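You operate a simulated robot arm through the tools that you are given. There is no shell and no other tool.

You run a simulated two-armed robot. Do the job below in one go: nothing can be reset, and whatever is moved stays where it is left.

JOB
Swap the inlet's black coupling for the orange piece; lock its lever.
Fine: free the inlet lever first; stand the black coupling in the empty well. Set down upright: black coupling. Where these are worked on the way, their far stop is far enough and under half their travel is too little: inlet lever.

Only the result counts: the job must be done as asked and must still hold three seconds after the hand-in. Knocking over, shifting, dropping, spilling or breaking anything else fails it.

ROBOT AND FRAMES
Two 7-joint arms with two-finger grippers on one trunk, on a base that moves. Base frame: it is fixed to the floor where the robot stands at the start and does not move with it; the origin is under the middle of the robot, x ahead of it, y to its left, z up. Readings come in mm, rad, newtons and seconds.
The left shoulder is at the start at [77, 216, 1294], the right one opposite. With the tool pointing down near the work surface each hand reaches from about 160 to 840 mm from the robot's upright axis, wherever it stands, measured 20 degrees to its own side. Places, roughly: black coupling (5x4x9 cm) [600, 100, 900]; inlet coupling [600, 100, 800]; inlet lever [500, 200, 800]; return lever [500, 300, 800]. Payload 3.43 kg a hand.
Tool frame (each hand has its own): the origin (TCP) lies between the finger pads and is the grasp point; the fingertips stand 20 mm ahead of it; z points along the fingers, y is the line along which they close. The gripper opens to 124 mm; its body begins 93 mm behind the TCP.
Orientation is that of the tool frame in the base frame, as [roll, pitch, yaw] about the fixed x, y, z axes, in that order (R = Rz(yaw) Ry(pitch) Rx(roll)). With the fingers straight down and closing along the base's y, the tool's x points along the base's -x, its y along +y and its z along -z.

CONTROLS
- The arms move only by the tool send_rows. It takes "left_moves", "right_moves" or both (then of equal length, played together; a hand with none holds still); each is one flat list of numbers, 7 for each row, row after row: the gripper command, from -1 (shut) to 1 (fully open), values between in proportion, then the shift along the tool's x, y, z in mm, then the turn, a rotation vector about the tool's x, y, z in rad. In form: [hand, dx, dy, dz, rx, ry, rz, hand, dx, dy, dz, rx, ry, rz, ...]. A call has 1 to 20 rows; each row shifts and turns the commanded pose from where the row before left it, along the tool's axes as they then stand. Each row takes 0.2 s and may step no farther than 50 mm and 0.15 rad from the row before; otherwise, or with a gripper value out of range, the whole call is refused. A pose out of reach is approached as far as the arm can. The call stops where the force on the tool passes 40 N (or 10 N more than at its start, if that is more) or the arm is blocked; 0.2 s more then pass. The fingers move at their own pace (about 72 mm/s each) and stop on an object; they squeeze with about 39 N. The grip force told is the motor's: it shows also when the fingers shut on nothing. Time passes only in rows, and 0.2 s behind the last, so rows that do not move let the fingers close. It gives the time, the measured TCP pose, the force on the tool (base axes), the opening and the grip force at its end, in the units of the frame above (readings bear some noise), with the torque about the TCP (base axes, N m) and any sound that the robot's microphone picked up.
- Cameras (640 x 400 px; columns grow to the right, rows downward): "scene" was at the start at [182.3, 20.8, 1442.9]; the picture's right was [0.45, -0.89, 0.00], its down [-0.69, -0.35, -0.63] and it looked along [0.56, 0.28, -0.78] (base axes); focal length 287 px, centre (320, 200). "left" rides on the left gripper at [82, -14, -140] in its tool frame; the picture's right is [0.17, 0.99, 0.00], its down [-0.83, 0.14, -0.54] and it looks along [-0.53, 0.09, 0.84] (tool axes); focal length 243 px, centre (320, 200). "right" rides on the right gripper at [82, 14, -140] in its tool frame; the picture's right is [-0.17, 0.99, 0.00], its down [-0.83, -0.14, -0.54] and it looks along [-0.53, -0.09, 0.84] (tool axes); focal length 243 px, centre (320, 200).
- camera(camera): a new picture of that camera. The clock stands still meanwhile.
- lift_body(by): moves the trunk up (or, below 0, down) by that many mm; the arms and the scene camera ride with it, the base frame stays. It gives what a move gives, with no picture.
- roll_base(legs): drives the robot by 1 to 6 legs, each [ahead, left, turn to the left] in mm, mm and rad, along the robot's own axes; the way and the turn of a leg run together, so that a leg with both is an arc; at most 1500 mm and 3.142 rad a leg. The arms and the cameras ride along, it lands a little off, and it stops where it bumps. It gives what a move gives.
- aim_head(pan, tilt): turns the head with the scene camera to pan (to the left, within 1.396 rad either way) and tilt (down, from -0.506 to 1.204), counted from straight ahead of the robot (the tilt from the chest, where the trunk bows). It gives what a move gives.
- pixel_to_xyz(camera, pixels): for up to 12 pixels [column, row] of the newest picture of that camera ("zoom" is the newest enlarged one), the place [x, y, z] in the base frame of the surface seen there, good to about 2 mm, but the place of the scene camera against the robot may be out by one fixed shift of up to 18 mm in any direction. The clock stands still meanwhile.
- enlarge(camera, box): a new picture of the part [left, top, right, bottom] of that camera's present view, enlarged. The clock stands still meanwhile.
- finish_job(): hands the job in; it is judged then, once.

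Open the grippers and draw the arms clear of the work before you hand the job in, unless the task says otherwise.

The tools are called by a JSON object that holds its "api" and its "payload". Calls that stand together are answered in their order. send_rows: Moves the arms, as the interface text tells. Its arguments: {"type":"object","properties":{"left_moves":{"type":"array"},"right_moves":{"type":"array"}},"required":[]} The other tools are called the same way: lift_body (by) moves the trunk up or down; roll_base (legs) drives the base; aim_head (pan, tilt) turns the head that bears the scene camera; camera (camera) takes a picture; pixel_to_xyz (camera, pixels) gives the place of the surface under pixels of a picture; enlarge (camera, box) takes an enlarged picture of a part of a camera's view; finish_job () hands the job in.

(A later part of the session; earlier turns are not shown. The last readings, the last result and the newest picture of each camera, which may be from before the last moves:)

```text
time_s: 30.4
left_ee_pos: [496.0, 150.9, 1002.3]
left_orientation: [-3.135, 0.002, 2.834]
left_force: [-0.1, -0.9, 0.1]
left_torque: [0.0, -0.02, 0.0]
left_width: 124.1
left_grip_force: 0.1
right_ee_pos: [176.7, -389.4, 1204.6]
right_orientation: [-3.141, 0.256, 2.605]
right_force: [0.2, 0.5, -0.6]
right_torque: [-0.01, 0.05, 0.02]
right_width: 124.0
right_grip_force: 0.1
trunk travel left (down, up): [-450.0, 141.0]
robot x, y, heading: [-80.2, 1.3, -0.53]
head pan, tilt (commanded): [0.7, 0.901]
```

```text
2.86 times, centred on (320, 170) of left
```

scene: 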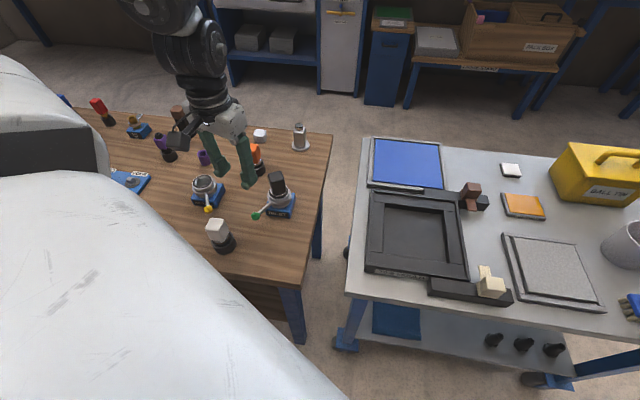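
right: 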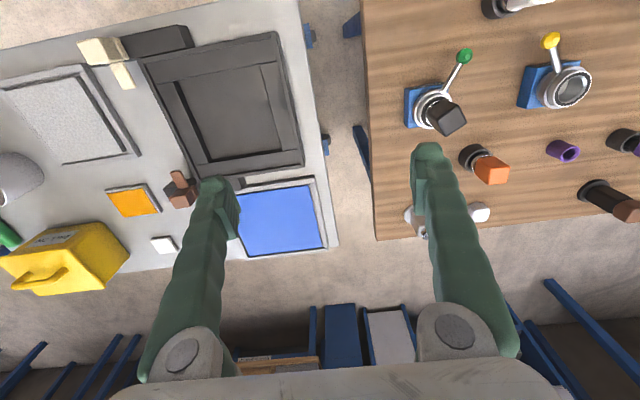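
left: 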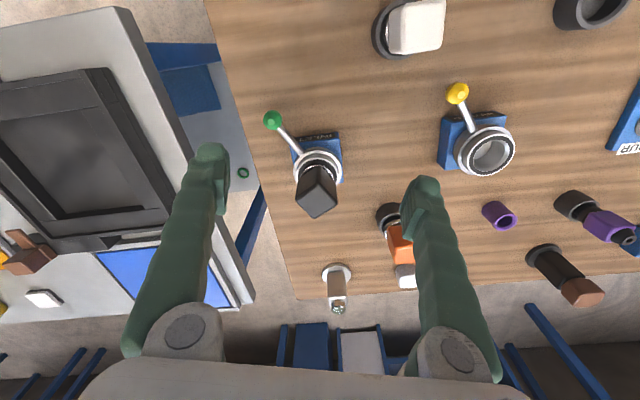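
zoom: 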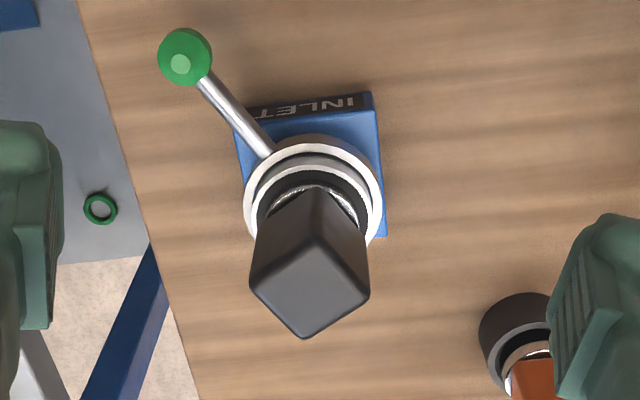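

The black block's top face has zoom corners near (317,237), (370,295), (303,337), (250,282). I query its corners and centre for the grip yaw.

{"api": "pixel_to_xyz", "payload": {"camera": "zoom", "pixels": [[317, 242], [364, 294], [304, 331], [256, 283], [310, 286], [300, 215], [345, 225], [280, 240], [350, 260], [316, 200], [264, 205], [365, 205]]}}

{"api": "pixel_to_xyz", "payload": {"camera": "left", "pixels": [[272, 120], [457, 93], [490, 150], [590, 10], [388, 215], [400, 240]]}}

```text
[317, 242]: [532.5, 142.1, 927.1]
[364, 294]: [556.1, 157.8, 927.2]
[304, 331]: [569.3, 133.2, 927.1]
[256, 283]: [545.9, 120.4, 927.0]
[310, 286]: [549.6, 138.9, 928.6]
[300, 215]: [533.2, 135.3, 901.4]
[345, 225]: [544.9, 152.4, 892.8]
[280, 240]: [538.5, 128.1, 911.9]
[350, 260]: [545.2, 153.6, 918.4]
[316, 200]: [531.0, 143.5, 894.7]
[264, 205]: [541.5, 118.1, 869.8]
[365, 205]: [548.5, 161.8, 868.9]
```

```text
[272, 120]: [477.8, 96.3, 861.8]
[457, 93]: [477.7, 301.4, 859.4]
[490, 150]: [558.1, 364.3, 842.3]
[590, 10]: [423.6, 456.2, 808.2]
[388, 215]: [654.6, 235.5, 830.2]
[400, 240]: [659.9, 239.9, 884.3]
```

The block is about 33 mm square, centred at (551,138.4), top z 928, edges at 30.5°; so a grip yaw of 2.103 suits. I turn the hand to that and move above the block.

{"api": "send_rows", "payload": {"left_moves": [0.3, 0, 0, 0, 0, 0, 0.146, 0.3, 0, 0, 0, 0, 0, 0.146, 0.3, 0, 0, 0, 0, 0, 0.146, 0.3, 0, 0, 0, 0, 0, 0.146, 0.3, 0, 0, 0, 0, 0, 0.146, 0.3, -19.4, 20.5, 0, 0, 0, 0, 0.3, -19.4, 20.5, 0, 0, 0, 0, 0.3, 0, 0, 0, 0, 0, 0]}}

{"api": "camera", "payload": {"camera": "left"}}

```text
time_s: 32.2
left_ee_pos: [553.2, 139.3, 999.1]
left_orientation: [-3.136, 0.007, 2.103]
left_force: [-0.3, 0.0, -0.5]
left_torque: [0.0, -0.01, 0.0]
left_width: 80.6
left_grip_force: 0.1
right_ee_pos: [175.7, -387.8, 1205.1]
right_orientation: [-3.142, 0.258, 2.606]
right_force: [0.0, 0.0, -0.4]
right_torque: [0.01, -0.03, 0.01]
right_width: 124.0
right_grip_force: 0.2
trunk travel left (down, up): [-450.0, 141.0]
robot x, y, heading: [-78.6, -2.1, -0.531]
head pan, tilt (commanded): [0.7, 0.901]
```

```text
taken
```

left: 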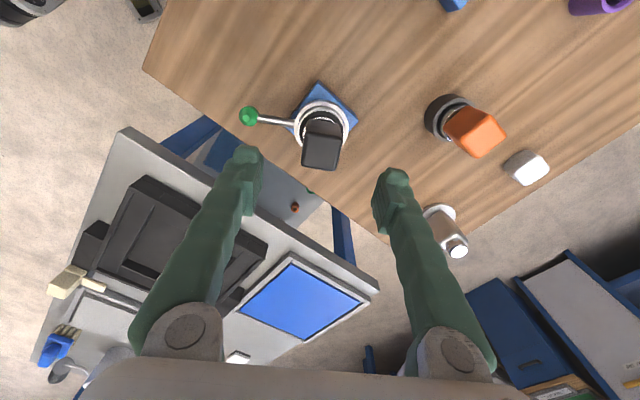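

The block's top sits at about (321,154), as expected right under the hand. I zoom in to check yaw alignment.

{"api": "enlarge", "payload": {"camera": "left", "box": [270, 80, 370, 180]}}

```text
4.00 times, centred on (320, 130) of left
```

zoom: 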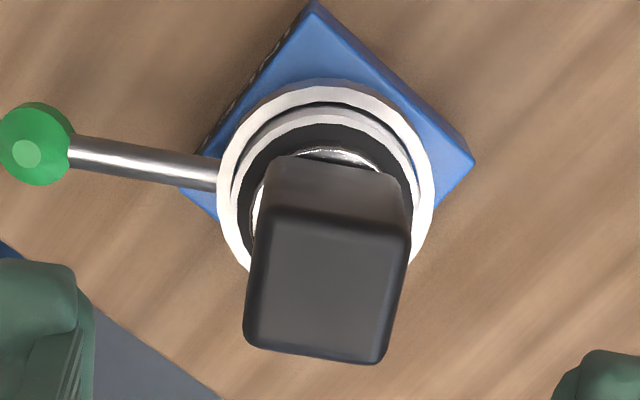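

Yaw matches within 2° and the centring is within 2 mm. I descend to z≈908 with open fingers.

{"api": "send_rows", "payload": {"left_moves": [0.3, 0, 0, 30, 0, 0, 0, 0.3, 0, 0, 31, 0, 0, 0, 0.3, 0, 0, 30, 0, 0, 0, 0.3, 0, 0, 0, 0, 0, 0]}}

{"api": "camera", "payload": {"camera": "left"}}

```text
time_s: 33.2
left_ee_pos: [549.7, 139.3, 909.8]
left_orientation: [-3.136, 0.006, 2.103]
left_force: [0.5, 0.3, 0.2]
left_torque: [-0.02, -0.01, 0.0]
left_width: 80.6
left_grip_force: 0.1
right_ee_pos: [174.9, -388.3, 1205.1]
right_orientation: [-3.141, 0.257, 2.607]
right_force: [-0.4, 0.1, 0.2]
right_torque: [0.01, -0.02, -0.02]
right_width: 124.1
right_grip_force: 0.0
trunk travel left (down, up): [-450.0, 141.0]
robot x, y, heading: [-76.7, -0.0, -0.534]
head pan, tilt (commanded): [0.7, 0.901]
```

```text
taken
```

left: 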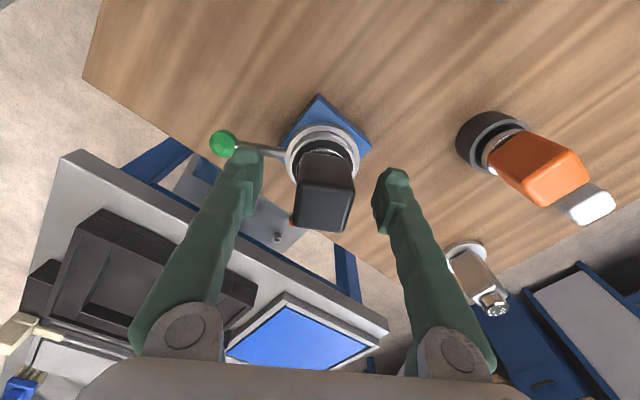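

The block sits between the fingers. I close on it.

{"api": "send_rows", "payload": {"left_moves": [-1, 0, 0, 0, 0, 0, 0, -1, 0, 0, 0, 0, 0, 0, -1, 0, 0, 0, 0, 0, 0, -1, 0, 0, 0, 0, 0, 0]}}

```text
time_s: 34.2
left_ee_pos: [551.7, 138.6, 909.8]
left_orientation: [-3.136, 0.006, 2.103]
left_force: [0.4, 0.8, 0.2]
left_torque: [0.02, -0.01, 0.03]
left_width: 34.7
left_grip_force: 39.0
right_ee_pos: [176.2, -388.7, 1204.2]
right_orientation: [3.14, 0.257, 2.605]
right_force: [-0.1, -1.6, 0.7]
right_torque: [0.0, -0.01, 0.01]
right_width: 124.1
right_grip_force: 0.2
trunk travel left (down, up): [-450.0, 141.0]
robot x, y, heading: [-79.9, 1.7, -0.534]
head pan, tilt (commanded): [0.7, 0.901]
```

Gripped at 34.7 mm width. I pull straight up gently, 24 mm first, and check force.

{"api": "send_rows", "payload": {"left_moves": [-1, 0, 0, -6, 0, 0, 0, -1, 0, 0, -8, 0, 0, 0, -1, 0, 0, -10, 0, 0, 0, -1, 0, 0, 0, 0, 0, 0]}}

{"api": "camera", "payload": {"camera": "left"}}

```text
time_s: 35.2
left_ee_pos: [551.2, 138.6, 934.6]
left_orientation: [-3.136, 0.007, 2.102]
left_force: [0.7, 2.8, 0.7]
left_torque: [0.16, -0.07, 0.0]
left_width: 34.9
left_grip_force: 38.7
right_ee_pos: [176.5, -389.1, 1205.3]
right_orientation: [-3.141, 0.256, 2.605]
right_force: [0.1, -0.2, 0.2]
right_torque: [0.05, -0.01, -0.02]
right_width: 124.0
right_grip_force: 0.0
trunk travel left (down, up): [-450.0, 141.0]
robot x, y, heading: [-79.1, 0.8, -0.532]
head pan, tilt (commanded): [0.7, 0.901]
```

```text
taken
```

left: 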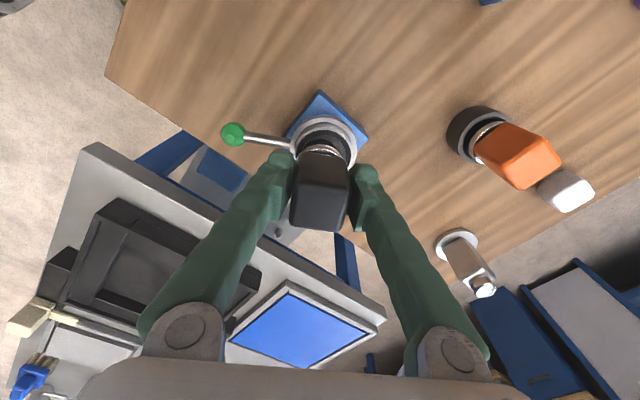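

It comes out freely. I raise it to z≈990 so its bottom clears everything on the way, and check.

{"api": "send_rows", "payload": {"left_moves": [-1, 0, 0, -20, 0, 0, 0, -1, 0, 0, -20, 0, 0, 0, -1, 0, 0, -15, 0, 0, 0, -1, 0, 0, 0, 0, 0, 0]}}

{"api": "camera", "payload": {"camera": "left"}}

{"api": "camera", "payload": {"camera": "scene"}}

```text
time_s: 36.2
left_ee_pos: [551.4, 138.1, 989.7]
left_orientation: [-3.135, 0.006, 2.102]
left_force: [-1.1, 0.2, -2.0]
left_torque: [0.01, 0.0, 0.01]
left_width: 34.7
left_grip_force: 38.6
right_ee_pos: [176.2, -389.0, 1204.4]
right_orientation: [-3.141, 0.256, 2.606]
right_force: [-0.4, 0.1, -0.1]
right_torque: [-0.03, 0.01, 0.02]
right_width: 123.8
right_grip_force: 0.0
trunk travel left (down, up): [-450.0, 141.0]
robot x, y, heading: [-77.1, -0.7, -0.534]
head pan, tilt (commanded): [0.7, 0.901]
```

```text
taken
```

left: 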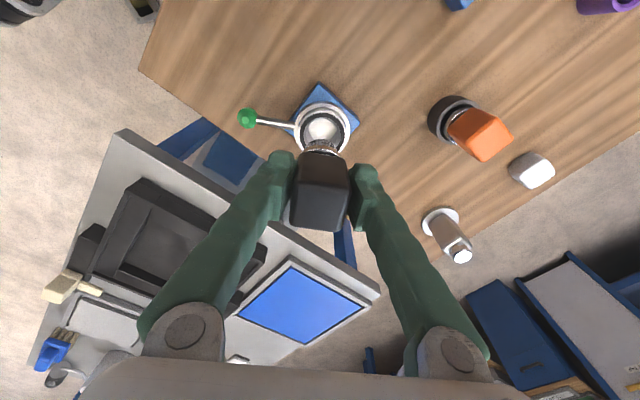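

```text
taken
```

scene: 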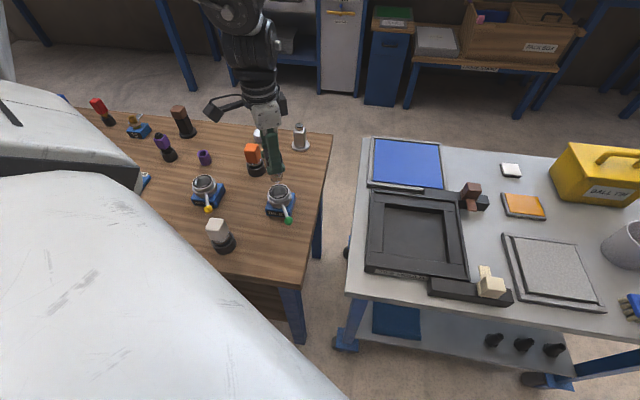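

The inlet socket is empty and the black piece is held clear. I carry it toward the well at (412,448) in steps.

{"api": "send_rows", "payload": {"left_moves": [-1, 37.5, 4.15, 0, 0, 0, 0, -1, 37.5, 4.15, 0, 0, 0, 0, -1, 37.5, 4.15, 0, 0, 0, 0, -1, 37.5, 4.15, 0, 0, 0, 0, -1, 0, 0, 0, 0, 0, 0]}}

```text
time_s: 37.4
left_ee_pos: [490.0, 275.5, 987.5]
left_orientation: [-3.137, 0.006, 2.104]
left_force: [-0.3, 0.1, -2.0]
left_torque: [0.03, 0.0, 0.02]
left_width: 34.9
left_grip_force: 39.3
right_ee_pos: [176.5, -389.5, 1203.5]
right_orientation: [3.141, 0.257, 2.605]
right_force: [-0.4, -0.7, -0.6]
right_torque: [0.05, 0.02, 0.02]
right_width: 123.9
right_grip_force: 0.0
trunk travel left (down, up): [-450.0, 141.0]
robot x, y, heading: [-81.1, 1.1, -0.536]
head pan, tilt (commanded): [0.7, 0.901]
```

{"api": "send_rows", "payload": {"left_moves": [-1, 37.5, 4.15, 0, 0, 0, 0, -1, 37.5, 4.15, 0, 0, 0, 0, -1, 37.5, 4.15, 0, 0, 0, 0, -1, 0, 0, 0, 0, 0, 0]}}

{"api": "camera", "payload": {"camera": "left"}}

```text
time_s: 38.4
left_ee_pos: [444.0, 379.7, 988.1]
left_orientation: [-3.137, 0.007, 2.101]
left_force: [0.7, 0.1, -2.0]
left_torque: [-0.02, 0.02, -0.02]
left_width: 34.7
left_grip_force: 38.5
right_ee_pos: [176.9, -388.9, 1205.1]
right_orientation: [-3.138, 0.257, 2.605]
right_force: [0.0, -0.5, 0.0]
right_torque: [0.02, -0.02, 0.0]
right_width: 124.1
right_grip_force: 0.0
trunk travel left (down, up): [-450.0, 141.0]
robot x, y, heading: [-75.4, 0.1, -0.535]
head pan, tilt (commanded): [0.7, 0.901]
```

```text
taken
```

left: 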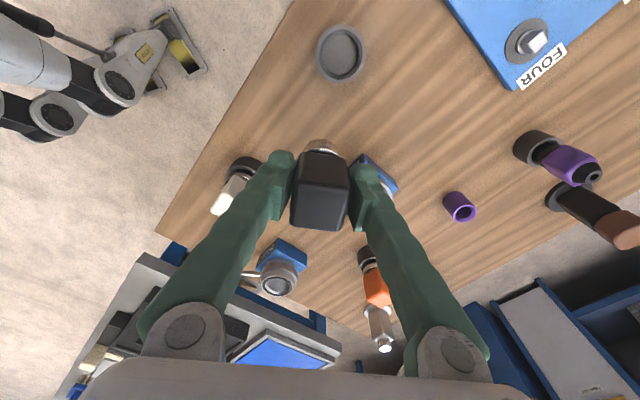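

The well is visible at (341,53). I measure its rim from this closer view.

{"api": "enlarge", "payload": {"camera": "left", "box": [300, 10, 380, 100]}}

{"api": "pixel_to_xyz", "payload": {"camera": "left", "pixels": [[341, 26], [341, 80], [317, 52], [366, 52], [341, 53], [322, 35], [360, 72], [323, 70], [360, 34]]}}

```text
4.44 times, centred on (340, 55) of left
```

zoom: 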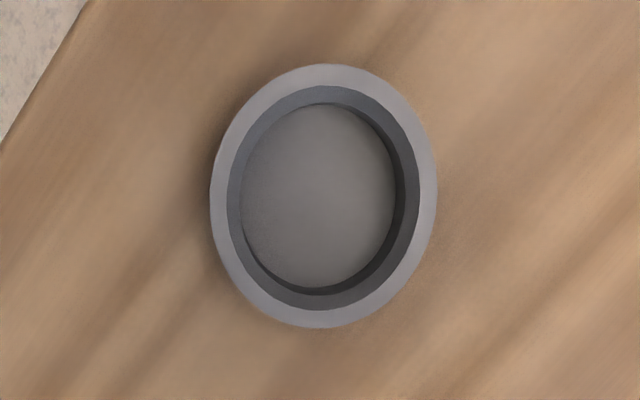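

```text
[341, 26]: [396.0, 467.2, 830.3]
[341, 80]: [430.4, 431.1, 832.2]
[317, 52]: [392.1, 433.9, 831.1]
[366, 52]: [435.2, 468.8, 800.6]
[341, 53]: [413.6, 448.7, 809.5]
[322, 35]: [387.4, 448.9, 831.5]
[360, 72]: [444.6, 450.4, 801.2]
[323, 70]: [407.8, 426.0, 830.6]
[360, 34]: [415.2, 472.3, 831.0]
```

Rim mid-ring points on the zoom: left (219,197), right (428,197), top (323,75), bottom (323,319). I query those.

{"api": "pixel_to_xyz", "payload": {"camera": "zoom", "pixels": [[219, 197], [428, 197], [323, 75], [323, 319], [250, 110], [397, 285], [245, 285], [400, 108], [320, 200]]}}

```text
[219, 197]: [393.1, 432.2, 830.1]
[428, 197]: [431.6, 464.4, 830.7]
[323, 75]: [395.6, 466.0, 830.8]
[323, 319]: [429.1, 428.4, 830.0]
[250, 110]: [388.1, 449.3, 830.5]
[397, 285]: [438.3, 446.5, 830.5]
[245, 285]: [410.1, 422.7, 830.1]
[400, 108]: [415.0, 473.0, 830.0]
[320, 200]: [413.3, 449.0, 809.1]
```

The well centre is (412.6,447.8), inner radius ≈23 mm, floor z≈809. I move above it.

{"api": "send_rows", "payload": {"left_moves": [-1, 37.3, 3.7, 0, 0, 0, 0, -1, 37.3, 3.7, 0, 0, 0, 0, -1, 0, 0, 0, 0, 0, 0]}}

{"api": "camera", "payload": {"camera": "left"}}

```text
time_s: 39.2
left_ee_pos: [412.6, 445.9, 985.8]
left_orientation: [-3.138, 0.005, 2.103]
left_force: [0.2, 0.7, -1.8]
left_torque: [0.02, 0.0, 0.02]
left_width: 35.0
left_grip_force: 38.9
right_ee_pos: [177.5, -388.1, 1204.3]
right_orientation: [3.141, 0.257, 2.606]
right_force: [-0.1, -0.6, 0.0]
right_torque: [0.02, -0.01, 0.0]
right_width: 124.2
right_grip_force: 0.1
trunk travel left (down, up): [-450.0, 141.0]
robot x, y, heading: [-82.6, 0.8, -0.534]
head pan, tilt (commanded): [0.7, 0.901]
```

```text
taken
```

left: 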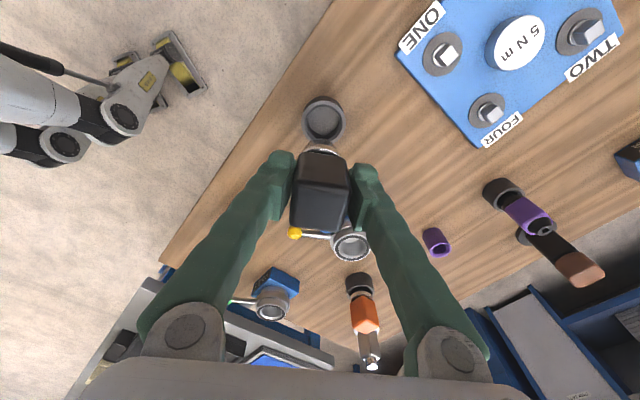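

The well should appear at (320,126) if exactly below; it shows near (324,119). I measure again from here, along with the spigot's visible part.

{"api": "enlarge", "payload": {"camera": "left", "box": [270, 80, 380, 240]}}

{"api": "pixel_to_xyz", "payload": {"camera": "zoom", "pixels": [[278, 85], [382, 85], [330, 50], [330, 100], [290, 60], [375, 60], [330, 20], [300, 180], [340, 180], [375, 190], [265, 300], [385, 300]]}}

```text
2.50 times, centred on (325, 160) of left
```

zoom: 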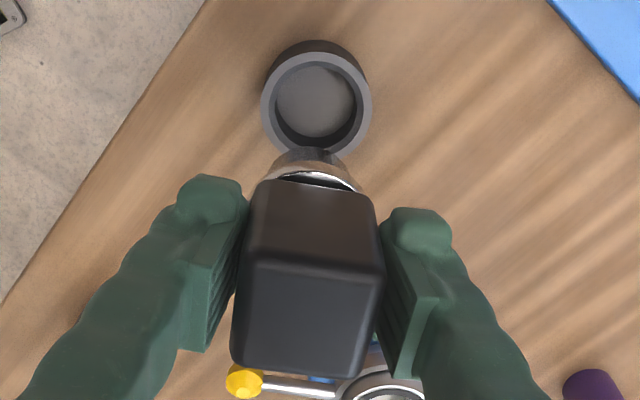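

```text
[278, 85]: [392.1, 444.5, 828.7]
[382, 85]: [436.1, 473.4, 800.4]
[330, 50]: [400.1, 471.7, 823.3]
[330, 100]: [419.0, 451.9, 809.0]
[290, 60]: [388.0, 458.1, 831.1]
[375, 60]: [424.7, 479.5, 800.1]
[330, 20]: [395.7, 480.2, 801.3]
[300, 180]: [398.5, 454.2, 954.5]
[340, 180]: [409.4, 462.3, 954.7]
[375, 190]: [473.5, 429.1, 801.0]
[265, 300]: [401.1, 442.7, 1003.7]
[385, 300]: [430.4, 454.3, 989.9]
```

The block is centred in the hand, and the well looks offset by about (+1,+3) mm. I correct and lower to z≈922, still ~20 mm above the rim, then check again.

{"api": "send_rows", "payload": {"left_moves": [-1, 2, 2.5, 20, 0, 0, 0, -1, 0, 0, 24, 0, 0, 0, -1, 0, 0, 20, 0, 0, 0, -1, 0, 0, 0, 0, 0, 0]}}

{"api": "enlarge", "payload": {"camera": "left", "box": [270, 80, 380, 240]}}

{"api": "enlarge", "payload": {"camera": "scene", "box": [60, 100, 300, 260]}}

```text
time_s: 40.2
left_ee_pos: [413.4, 450.1, 923.2]
left_orientation: [-3.136, 0.007, 2.103]
left_force: [-0.1, 0.2, -2.1]
left_torque: [0.0, 0.0, 0.01]
left_width: 35.0
left_grip_force: 39.1
right_ee_pos: [176.0, -388.3, 1204.8]
right_orientation: [-3.141, 0.257, 2.605]
right_force: [-0.3, -0.7, -0.8]
right_torque: [-0.01, -0.01, -0.02]
right_width: 124.2
right_grip_force: 0.2
trunk travel left (down, up): [-450.0, 141.0]
robot x, y, heading: [-78.0, -0.0, -0.532]
head pan, tilt (commanded): [0.7, 0.901]
```

```text
2.50 times, centred on (325, 160) of left
```

zoom: 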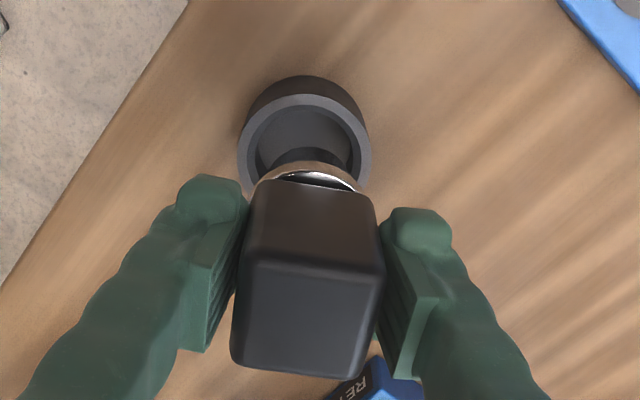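

```text
2.50 times, centred on (180, 180) of scene
```

zoom: 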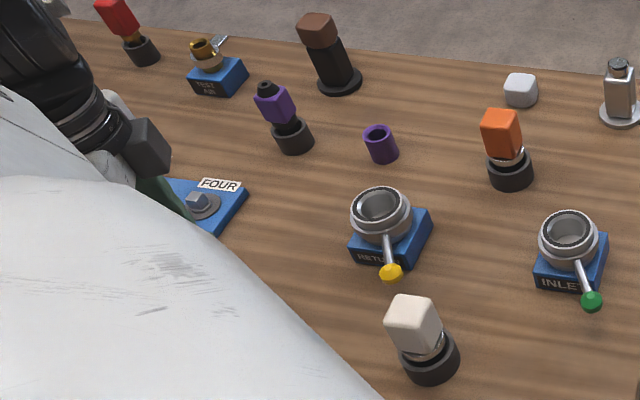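

The spigot lines up with the well within about 1 mm. I lower it further into the well in small steps.

{"api": "send_rows", "payload": {"left_moves": [-1, 0, -0.7, 12, 0, 0, 0, -1, 0, 0, 12, 0, 0, 0, -1, 0, 0, 10, 0, 0, 0, -1, 0, 0, 0, 0, 0, 0]}}

{"api": "enlarge", "payload": {"camera": "left", "box": [270, 80, 380, 240]}}

```text
time_s: 41.2
left_ee_pos: [412.2, 450.1, 889.2]
left_orientation: [-3.137, 0.006, 2.102]
left_force: [-0.5, -0.1, -1.8]
left_torque: [0.0, 0.02, 0.01]
left_width: 35.0
left_grip_force: 38.9
right_ee_pos: [176.6, -388.0, 1205.2]
right_orientation: [3.14, 0.256, 2.605]
right_force: [0.4, -0.3, 0.2]
right_torque: [-0.01, 0.03, -0.02]
right_width: 123.7
right_grip_force: 0.1
trunk travel left (down, up): [-450.0, 141.0]
robot x, y, heading: [-83.1, 1.3, -0.535]
head pan, tilt (commanded): [0.7, 0.901]
```

```text
2.50 times, centred on (325, 160) of left
```

zoom: 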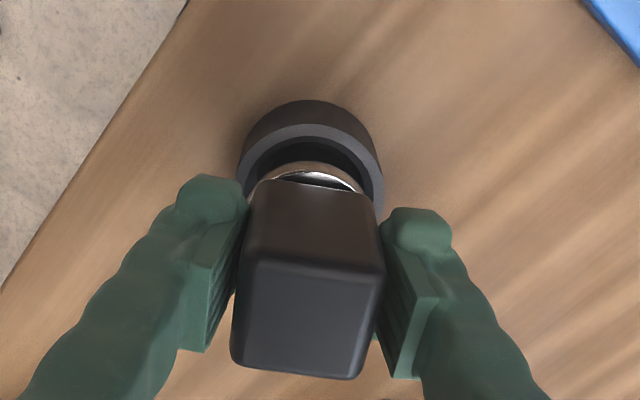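

It's inside the rim with no side force, about 9 mm above the floor. I go down slowly until it touches.

{"api": "send_rows", "payload": {"left_moves": [-1, 0, 0, 3, 0, 0, 0, -1, 0, 0, 2, 0, 0, 0, -1, 0, 0, 2, 0, 0, 0, -1, 0, 0, 0, 0, 0, 0]}}

```text
time_s: 42.2
left_ee_pos: [412.3, 449.7, 882.0]
left_orientation: [-3.136, 0.004, 2.102]
left_force: [0.6, -0.4, -2.6]
left_torque: [0.01, 0.0, 0.01]
left_width: 35.0
left_grip_force: 39.0
right_ee_pos: [175.3, -388.2, 1204.4]
right_orientation: [3.14, 0.258, 2.606]
right_force: [-0.1, 0.8, -0.8]
right_torque: [0.01, -0.03, -0.01]
right_width: 124.1
right_grip_force: 0.0
trunk travel left (down, up): [-450.0, 141.0]
robot x, y, heading: [-77.0, 3.2, -0.53]
head pan, tilt (commanded): [0.7, 0.901]
```

{"api": "send_rows", "payload": {"left_moves": [-1, 0, 0, 1, 0, 0, 0, -1, 0, 0, 1, 0, 0, 0, -1, 0, 0, 0, 0, 0, 0]}}

```text
time_s: 43.0
left_ee_pos: [411.2, 449.9, 880.2]
left_orientation: [-3.138, 0.005, 2.103]
left_force: [0.6, 0.1, -2.1]
left_torque: [0.0, -0.01, 0.01]
left_width: 34.8
left_grip_force: 38.7
right_ee_pos: [175.2, -387.8, 1205.5]
right_orientation: [-3.14, 0.257, 2.604]
right_force: [0.4, -0.2, 1.0]
right_torque: [0.01, -0.03, 0.0]
right_width: 124.0
right_grip_force: 0.0
trunk travel left (down, up): [-450.0, 141.0]
robot x, y, heading: [-80.1, 1.0, -0.53]
head pan, tilt (commanded): [0.7, 0.901]
```

Still no contact at 880 (force z −2.1 is just the piece's weight). I lower by 1 mm steps more.

{"api": "send_rows", "payload": {"left_moves": [-1, 0, 0, 1, 0, 0, 0, -1, 0, 0, 1, 0, 0, 0, -1, 0, 0, 0, 0, 0, 0]}}

{"api": "enlarge", "payload": {"camera": "left", "box": [270, 80, 380, 240]}}

```text
time_s: 43.8
left_ee_pos: [412.5, 450.5, 879.0]
left_orientation: [-3.137, 0.007, 2.104]
left_force: [-0.2, -0.5, 1.9]
left_torque: [-0.07, 0.0, -0.01]
left_width: 35.0
left_grip_force: 38.8
right_ee_pos: [176.2, -388.6, 1204.4]
right_orientation: [3.141, 0.256, 2.606]
right_force: [-0.1, 0.2, 0.9]
right_torque: [-0.02, -0.03, -0.04]
right_width: 124.4
right_grip_force: 0.1
trunk travel left (down, up): [-450.0, 141.0]
robot x, y, heading: [-77.8, 1.9, -0.532]
head pan, tilt (commanded): [0.7, 0.901]
```

```text
2.50 times, centred on (325, 160) of left
```

zoom: 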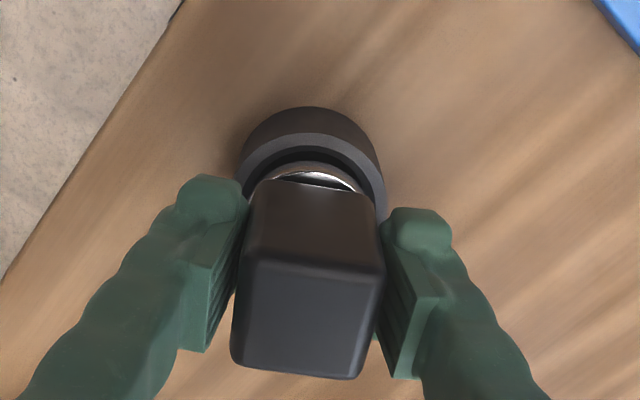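

The vertical force flipped to +1.9 N: the piece stands on the well floor. I open slowly and check.

{"api": "send_rows", "payload": {"left_moves": [-0.4, 0, 0, 0, 0, 0, 0, -0.3, 0, 0, 0, 0, 0, 0, 0, 0, 0, 0, 0, 0, 0, 0.2, 0, 0, 0, 0, 0, 0, 0.2, 0, 0, 0, 0, 0, 0]}}

{"api": "camera", "payload": {"camera": "left"}}

```text
time_s: 45.0
left_ee_pos: [412.6, 449.7, 878.2]
left_orientation: [-3.136, 0.005, 2.105]
left_force: [-1.1, 0.4, -0.6]
left_torque: [0.0, -0.02, -0.01]
left_width: 74.2
left_grip_force: 0.1
right_ee_pos: [176.4, -388.5, 1204.2]
right_orientation: [-3.141, 0.257, 2.605]
right_force: [0.2, 0.2, -0.3]
right_torque: [-0.01, -0.04, 0.02]
right_width: 124.0
right_grip_force: 0.0
trunk travel left (down, up): [-450.0, 141.0]
robot x, y, heading: [-79.4, 4.4, -0.535]
head pan, tilt (commanded): [0.7, 0.901]
```

```text
taken
```

left: 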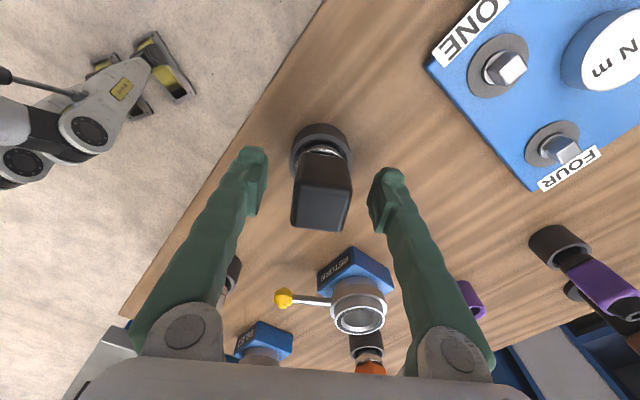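

The black coupling stands in the well. I raise the hand straight up and look back at it.

{"api": "send_rows", "payload": {"left_moves": [0.2, 0, 0, -30, 0, 0, 0, 0.2, 0, 0, -40, 0, 0, 0, 0.2, 0, 0, -40, 0, 0, 0, 0.2, 0, 0, 0, 0, 0, 0]}}

{"api": "camera", "payload": {"camera": "left"}}

```text
time_s: 46.0
left_ee_pos: [413.2, 450.2, 987.5]
left_orientation: [-3.137, 0.004, 2.104]
left_force: [0.2, -0.7, 1.1]
left_torque: [-0.03, 0.04, -0.01]
left_width: 74.5
left_grip_force: 0.0
right_ee_pos: [176.3, -388.2, 1204.8]
right_orientation: [-3.14, 0.257, 2.607]
right_force: [-0.6, 0.6, -0.1]
right_torque: [0.0, 0.06, 0.01]
right_width: 124.0
right_grip_force: 0.1
trunk travel left (down, up): [-450.0, 141.0]
robot x, y, heading: [-74.0, 0.5, -0.537]
head pan, tilt (commanded): [0.7, 0.901]
```

```text
taken
```

left: 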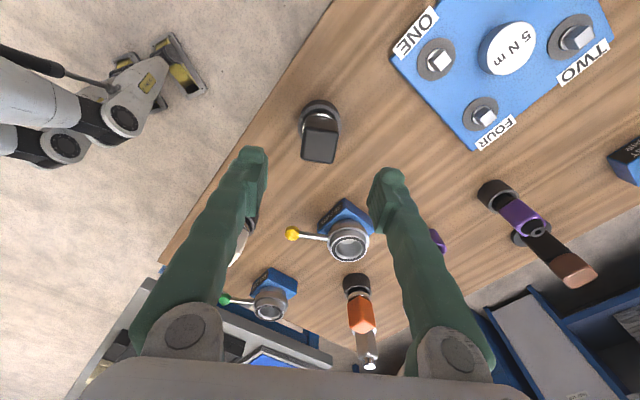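

Black is upright in the well (pixel (320,135)). Now I move toward the orange piece and look at it.

{"api": "send_rows", "payload": {"left_moves": [0.2, -36.7, 15.4, 0, 0, 0, 0, 0.2, -36.7, 15.4, 0, 0, 0, 0, 0.2, -36.7, 15.4, 0, 0, 0, 0, 0.2, -36.7, 15.4, 0, 0, 0, 0, 0.2, -36.7, 15.4, 0, 0, 0, 0, 0.2, -36.7, 15.4, 0, 0, 0, 0, 0.2, -36.7, 15.4, 0, 0, 0, 0, 0.2, 0, 0, 0, 0, 0, 0]}}

{"api": "camera", "payload": {"camera": "left"}}

```text
time_s: 47.8
left_ee_pos: [633.6, 285.5, 986.9]
left_orientation: [-3.136, 0.009, 2.103]
left_force: [-1.3, 0.4, -0.4]
left_torque: [-0.01, -0.03, 0.02]
left_width: 74.8
left_grip_force: 0.0
right_ee_pos: [175.7, -387.2, 1205.5]
right_orientation: [-3.141, 0.259, 2.607]
right_force: [0.1, 0.0, 0.0]
right_torque: [0.0, 0.0, -0.05]
right_width: 123.7
right_grip_force: 0.2
trunk travel left (down, up): [-450.0, 141.0]
robot x, y, heading: [-78.8, 2.8, -0.537]
head pan, tilt (commanded): [0.7, 0.901]
```

```text
taken
```

left: 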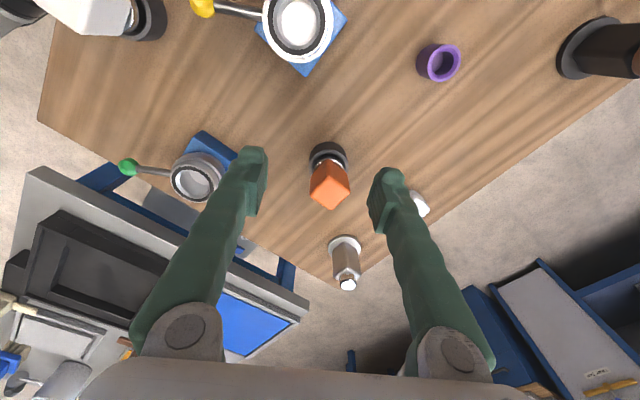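

The orange piece is at (329,185). I zoom in for its top-face corners.

{"api": "enlarge", "payload": {"camera": "left", "box": [280, 130, 380, 230]}}

```text
4.00 times, centred on (330, 180) of left
```

zoom: 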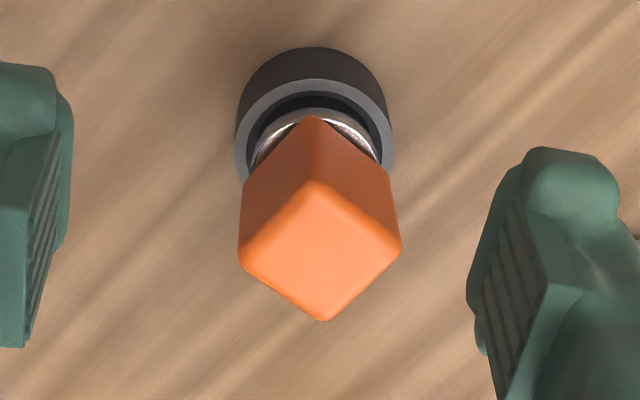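

{"api": "pixel_to_xyz", "payload": {"camera": "zoom", "pixels": [[313, 190], [390, 244], [322, 314], [247, 251], [320, 250], [314, 120], [244, 190], [385, 190], [315, 150], [300, 250], [340, 250], [244, 135]]}}

```text
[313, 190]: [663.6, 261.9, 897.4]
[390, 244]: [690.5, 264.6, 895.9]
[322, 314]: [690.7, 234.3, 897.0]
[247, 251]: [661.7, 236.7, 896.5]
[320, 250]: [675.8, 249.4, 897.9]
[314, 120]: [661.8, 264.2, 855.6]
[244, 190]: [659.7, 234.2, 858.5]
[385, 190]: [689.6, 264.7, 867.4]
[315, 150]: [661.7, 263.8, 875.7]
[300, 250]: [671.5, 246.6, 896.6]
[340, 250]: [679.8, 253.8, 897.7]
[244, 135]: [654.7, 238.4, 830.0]
```

The orange block is axis-aligned, centred at (676.5,249.3), top z≈898. I turn the hand to yaw ≈π/2 (closing along x) and move above it.

{"api": "send_rows", "payload": {"left_moves": [0.2, 0, 0, 0, 0, 0, 0.133, 0.2, 0, 0, 0, 0, 0, 0.133, 0.2, 0, 0, 0, 0, 0, 0.133, 0.2, 0, 0, 0, 0, 0, 0.133, 0.2, 0, 0, 0, 0, 0, 0]}}

```text
time_s: 49.0
left_ee_pos: [636.3, 284.5, 988.7]
left_orientation: [-3.139, 0.009, 1.568]
left_force: [0.5, 0.2, -0.2]
left_torque: [-0.02, 0.03, 0.02]
left_width: 74.2
left_grip_force: 0.0
right_ee_pos: [177.8, -388.5, 1205.0]
right_orientation: [3.14, 0.255, 2.606]
right_force: [0.3, -0.1, -0.6]
right_torque: [0.01, -0.01, -0.01]
right_width: 124.2
right_grip_force: 0.1
trunk travel left (down, up): [-450.0, 141.0]
robot x, y, heading: [-82.1, 2.7, -0.528]
head pan, tilt (commanded): [0.7, 0.901]
```

Yaw π/2 is reachable. I move above the orange block and check alignment.

{"api": "send_rows", "payload": {"left_moves": [0.3, -17.6, 20.3, 0, 0, 0, 0, 0.3, -17.6, 20.3, 0, 0, 0, 0, 0.3, 0, 0, 0, 0, 0, 0]}}

{"api": "camera", "payload": {"camera": "left"}}

{"api": "enlarge", "payload": {"camera": "left", "box": [270, 80, 370, 180]}}

```text
time_s: 49.8
left_ee_pos: [674.7, 250.9, 989.5]
left_orientation: [-3.141, 0.009, 1.571]
left_force: [-0.6, 0.2, 0.4]
left_torque: [0.0, -0.02, -0.02]
left_width: 80.6
left_grip_force: 0.1
right_ee_pos: [175.4, -388.9, 1203.8]
right_orientation: [3.141, 0.258, 2.606]
right_force: [0.0, -0.8, -0.3]
right_torque: [0.03, -0.02, -0.02]
right_width: 123.9
right_grip_force: 0.0
trunk travel left (down, up): [-450.0, 141.0]
robot x, y, heading: [-74.0, -3.6, -0.533]
head pan, tilt (commanded): [0.7, 0.901]
```

```text
taken
```

left: 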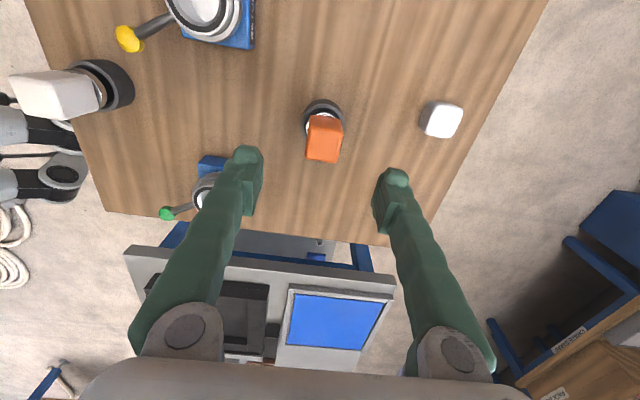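

```text
4.00 times, centred on (320, 130) of left
```

zoom: 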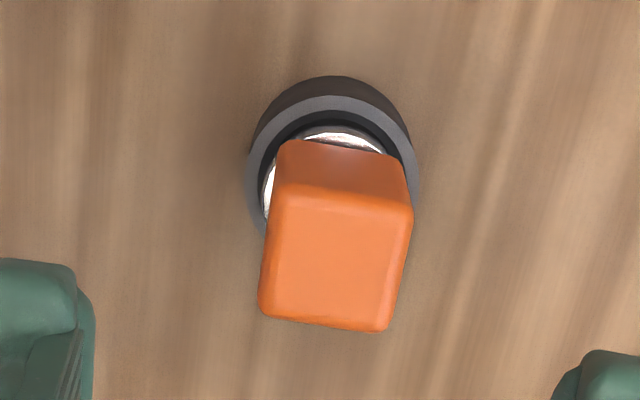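

The block is centred within 3 mm and aligned. I correct slightly and descend to z≈880.

{"api": "send_rows", "payload": {"left_moves": [0.3, -1.3, 2.3, 30, 0, 0, 0, 0.3, 0, 0, 30, 0, 0, 0, 0.3, 0, 0, 30, 0, 0, 0, 0.3, 0, 0, 19, 0, 0, 0, 0.3, 0, 0, 0, 0, 0, 0]}}

{"api": "camera", "payload": {"camera": "left"}}

```text
time_s: 51.0
left_ee_pos: [678.5, 247.1, 881.1]
left_orientation: [-3.14, 0.007, 1.57]
left_force: [-0.4, 0.0, -0.1]
left_torque: [-0.04, -0.01, 0.03]
left_width: 81.0
left_grip_force: 0.1
right_ee_pos: [176.2, -389.1, 1203.7]
right_orientation: [-3.141, 0.26, 2.606]
right_force: [0.1, 0.1, 0.0]
right_torque: [0.01, 0.01, 0.0]
right_width: 124.0
right_grip_force: 0.0
trunk travel left (down, up): [-450.0, 141.0]
robot x, y, heading: [-83.0, -2.6, -0.535]
head pan, tilt (commanded): [0.7, 0.901]
```

```text
taken
```

left: 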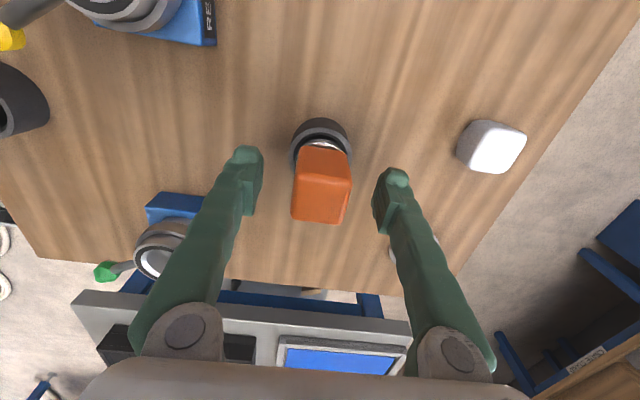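

Orange is centred between the fingers (top centre ≈(322,203)). I close on it.

{"api": "send_rows", "payload": {"left_moves": [-1, 0, 0, 0, 0, 0, 0, -1, 0, 0, 0, 0, 0, 0, -1, 0, 0, 0, 0, 0, 0, -1, 0, 0, 0, 0, 0, 0]}}

{"api": "camera", "payload": {"camera": "left"}}

```text
time_s: 52.0
left_ee_pos: [678.1, 247.2, 881.5]
left_orientation: [-3.14, 0.008, 1.569]
left_force: [0.1, -0.2, 0.2]
left_torque: [0.02, -0.03, -0.03]
left_width: 35.0
left_grip_force: 38.8
right_ee_pos: [176.1, -388.8, 1203.8]
right_orientation: [-3.141, 0.256, 2.607]
right_force: [0.1, 0.3, 0.4]
right_torque: [0.0, 0.03, 0.01]
right_width: 124.0
right_grip_force: 0.1
trunk travel left (down, up): [-450.0, 141.0]
robot x, y, heading: [-80.0, -0.5, -0.535]
head pan, tilt (commanded): [0.7, 0.901]
```

```text
taken
```

left: 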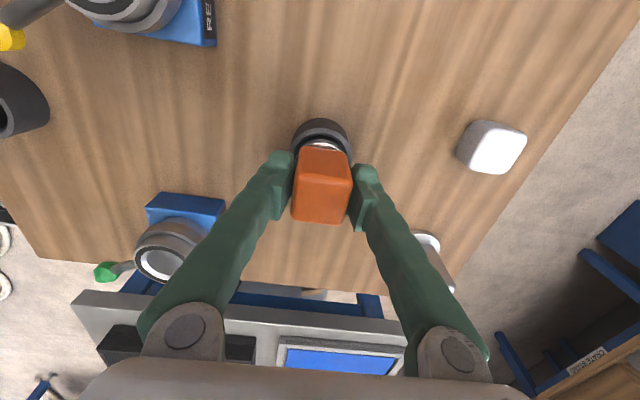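

Gripped at 35.0 mm. I lift straight up out of its well.

{"api": "send_rows", "payload": {"left_moves": [-1, 0, 0, -8, 0, 0, 0, -1, 0, 0, -15, 0, 0, 0, -1, 0, 0, -25, 0, 0, 0, -1, 0, 0, -30, 0, 0, 0, -1, 0, 0, -30, 0, 0, 0, -1, 0, 0, 0, 0, 0, 0]}}

{"api": "camera", "payload": {"camera": "left"}}

```text
time_s: 53.4
left_ee_pos: [680.3, 246.0, 988.5]
left_orientation: [-3.139, 0.006, 1.571]
left_force: [0.6, -0.3, -2.6]
left_torque: [-0.01, 0.0, 0.0]
left_width: 34.5
left_grip_force: 39.0
right_ee_pos: [177.7, -388.7, 1202.9]
right_orientation: [-3.14, 0.256, 2.606]
right_force: [0.9, -0.6, -0.3]
right_torque: [0.02, 0.03, -0.01]
right_width: 123.8
right_grip_force: 0.0
trunk travel left (down, up): [-450.0, 141.0]
robot x, y, heading: [-78.5, 2.1, -0.531]
head pan, tilt (commanded): [0.7, 0.901]
```

```text
taken
```

left: 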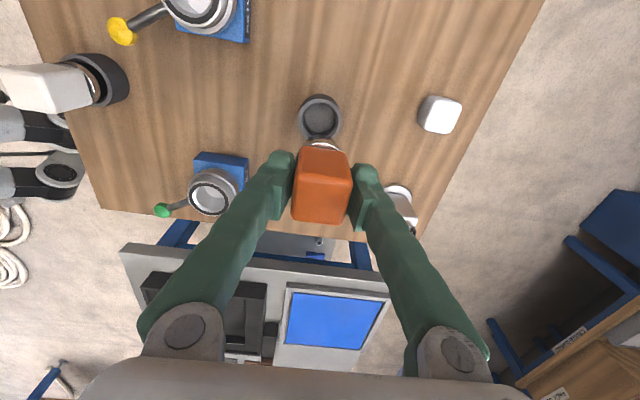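

Orange is out with its well empty behind. I turn it to yaw 2.103 (same orientation as the black one had) and carry it above the inlet.

{"api": "send_rows", "payload": {"left_moves": [-1, 0, 0, 0, 0, 0, -0.133, -1, 0, 0, 0, 0, 0, -0.133, -1, 0, 0, 0, 0, 0, -0.133, -1, 0, 0, 0, 0, 0, -0.133, -1, -7, -41.2, 0, 0, 0, 0, -1, -7, -41.2, 0, 0, 0, 0, -1, -7, -41.2, 0, 0, 0, 0, -1, 0, 0, 0, 0, 0, 0]}}

{"api": "camera", "payload": {"camera": "left"}}

```text
time_s: 55.2
left_ee_pos: [581.8, 165.0, 990.9]
left_orientation: [-3.136, 0.007, 2.103]
left_force: [-0.3, 0.3, -1.5]
left_torque: [-0.01, 0.04, 0.01]
left_width: 34.8
left_grip_force: 39.0
right_ee_pos: [177.3, -388.2, 1204.0]
right_orientation: [-3.139, 0.255, 2.607]
right_force: [0.0, 1.0, -0.5]
right_torque: [-0.02, -0.01, -0.01]
right_width: 123.8
right_grip_force: 0.0
trunk travel left (down, up): [-450.0, 141.0]
robot x, y, heading: [-78.8, 1.5, -0.53]
head pan, tilt (commanded): [0.7, 0.901]
```

```text
taken
```

left: 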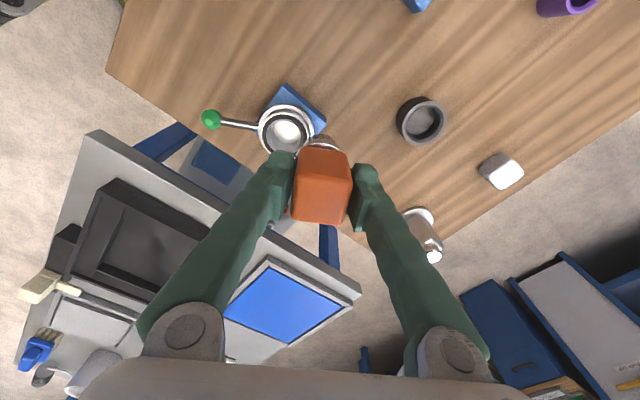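

The inlet socket is well visible at (287,130). I zoom in and measure its rim.

{"api": "enlarge", "payload": {"camera": "left", "box": [240, 80, 340, 180]}}

```text
4.00 times, centred on (290, 130) of left
```

zoom: 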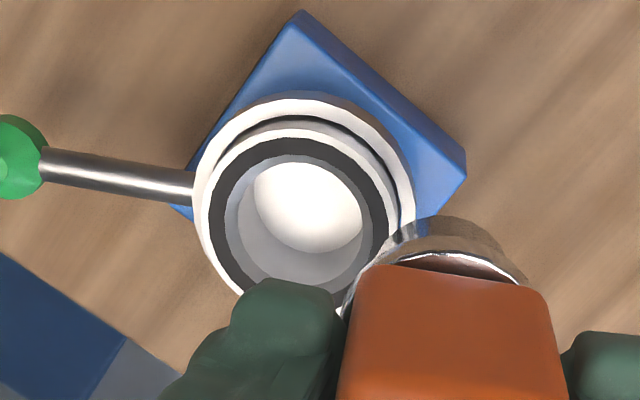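

I query points around the dark gasket ring of the socket and the inner floor.

{"api": "pixel_to_xyz", "payload": {"camera": "zoom", "pixels": [[217, 205], [378, 210], [297, 147], [238, 268], [245, 165], [355, 165], [380, 240], [305, 210], [204, 200], [297, 133], [392, 220], [450, 235]]}}

```text
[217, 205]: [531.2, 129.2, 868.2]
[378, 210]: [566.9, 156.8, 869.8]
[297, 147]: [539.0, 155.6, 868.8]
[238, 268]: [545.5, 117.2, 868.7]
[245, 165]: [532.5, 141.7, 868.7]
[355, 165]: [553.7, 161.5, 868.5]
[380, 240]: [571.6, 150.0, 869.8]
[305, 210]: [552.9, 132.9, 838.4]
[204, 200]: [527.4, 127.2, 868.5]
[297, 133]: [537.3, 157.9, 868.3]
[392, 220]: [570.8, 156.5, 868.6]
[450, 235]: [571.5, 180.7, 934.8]
```

The socket's rim is at z≈869, floor 838.4, centre ≈(552,139). I compare the orange's seat in the hand with how the black sat, using the same zoom box.

{"api": "enlarge", "payload": {"camera": "left", "box": [270, 80, 380, 240]}}

```text
2.50 times, centred on (325, 160) of left
```

zoom: 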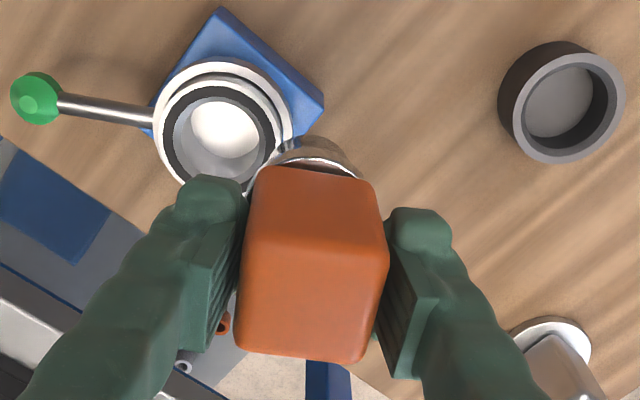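

Orange sits about 2.5 mm further along tool +x than black did, so the TCP target is (552.9,136.5). I move there and lower to z≈955 (bottom ~13 mm above the rim) to check.

{"api": "send_rows", "payload": {"left_moves": [-1, -5, -19.7, 0, 0, 0, 0, -1, -4.9, -19.7, 0, 0, 0, 0, -1, 0, 0, 18, 0, 0, 0, -1, 0, 0, 18, 0, 0, 0, -1, 0, 0, 0, 0, 0, 0]}}

{"api": "enlarge", "payload": {"camera": "left", "box": [270, 80, 380, 240]}}

{"api": "enlarge", "payload": {"camera": "scene", "box": [200, 120, 340, 240]}}

```text
time_s: 56.4
left_ee_pos: [551.6, 138.1, 953.2]
left_orientation: [-3.137, 0.005, 2.104]
left_force: [0.7, 1.1, -1.9]
left_torque: [0.01, -0.02, -0.03]
left_width: 34.8
left_grip_force: 39.0
right_ee_pos: [174.7, -388.4, 1205.2]
right_orientation: [-3.139, 0.257, 2.606]
right_force: [-0.1, 0.3, 0.1]
right_torque: [0.0, -0.04, 0.0]
right_width: 123.9
right_grip_force: 0.0
trunk travel left (down, up): [-450.0, 141.0]
robot x, y, heading: [-78.8, -1.4, -0.535]
head pan, tilt (commanded): [0.7, 0.901]
```

```text
2.50 times, centred on (325, 160) of left
```

zoom: 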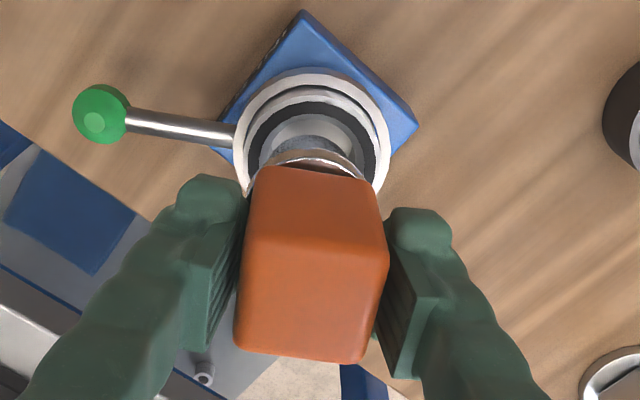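

```text
3.33 times, centred on (270, 180) of scene
```

zoom: 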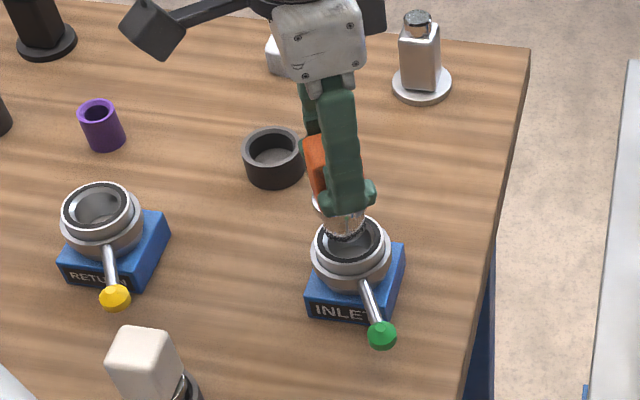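

The spigot hovers over the socket. I zoom in closely to check the lateral fit before inserting.

{"api": "enlarge", "payload": {"camera": "left", "box": [285, 110, 355, 160]}}

{"api": "enlarge", "payload": {"camera": "scene", "box": [245, 150, 305, 210]}}

```text
8.00 times, centred on (320, 135) of left
```

zoom: 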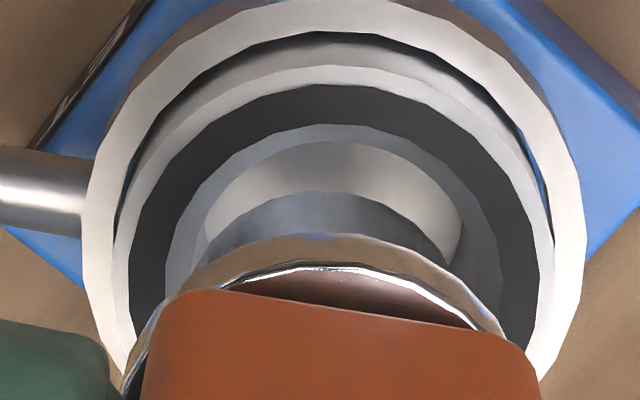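

```text
6.67 times, centred on (275, 180) of scene
```

zoom: 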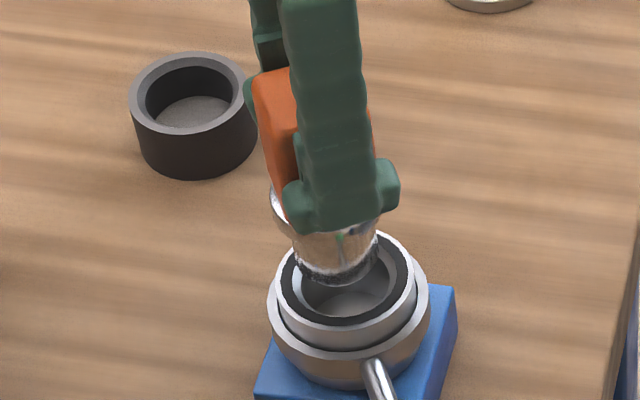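

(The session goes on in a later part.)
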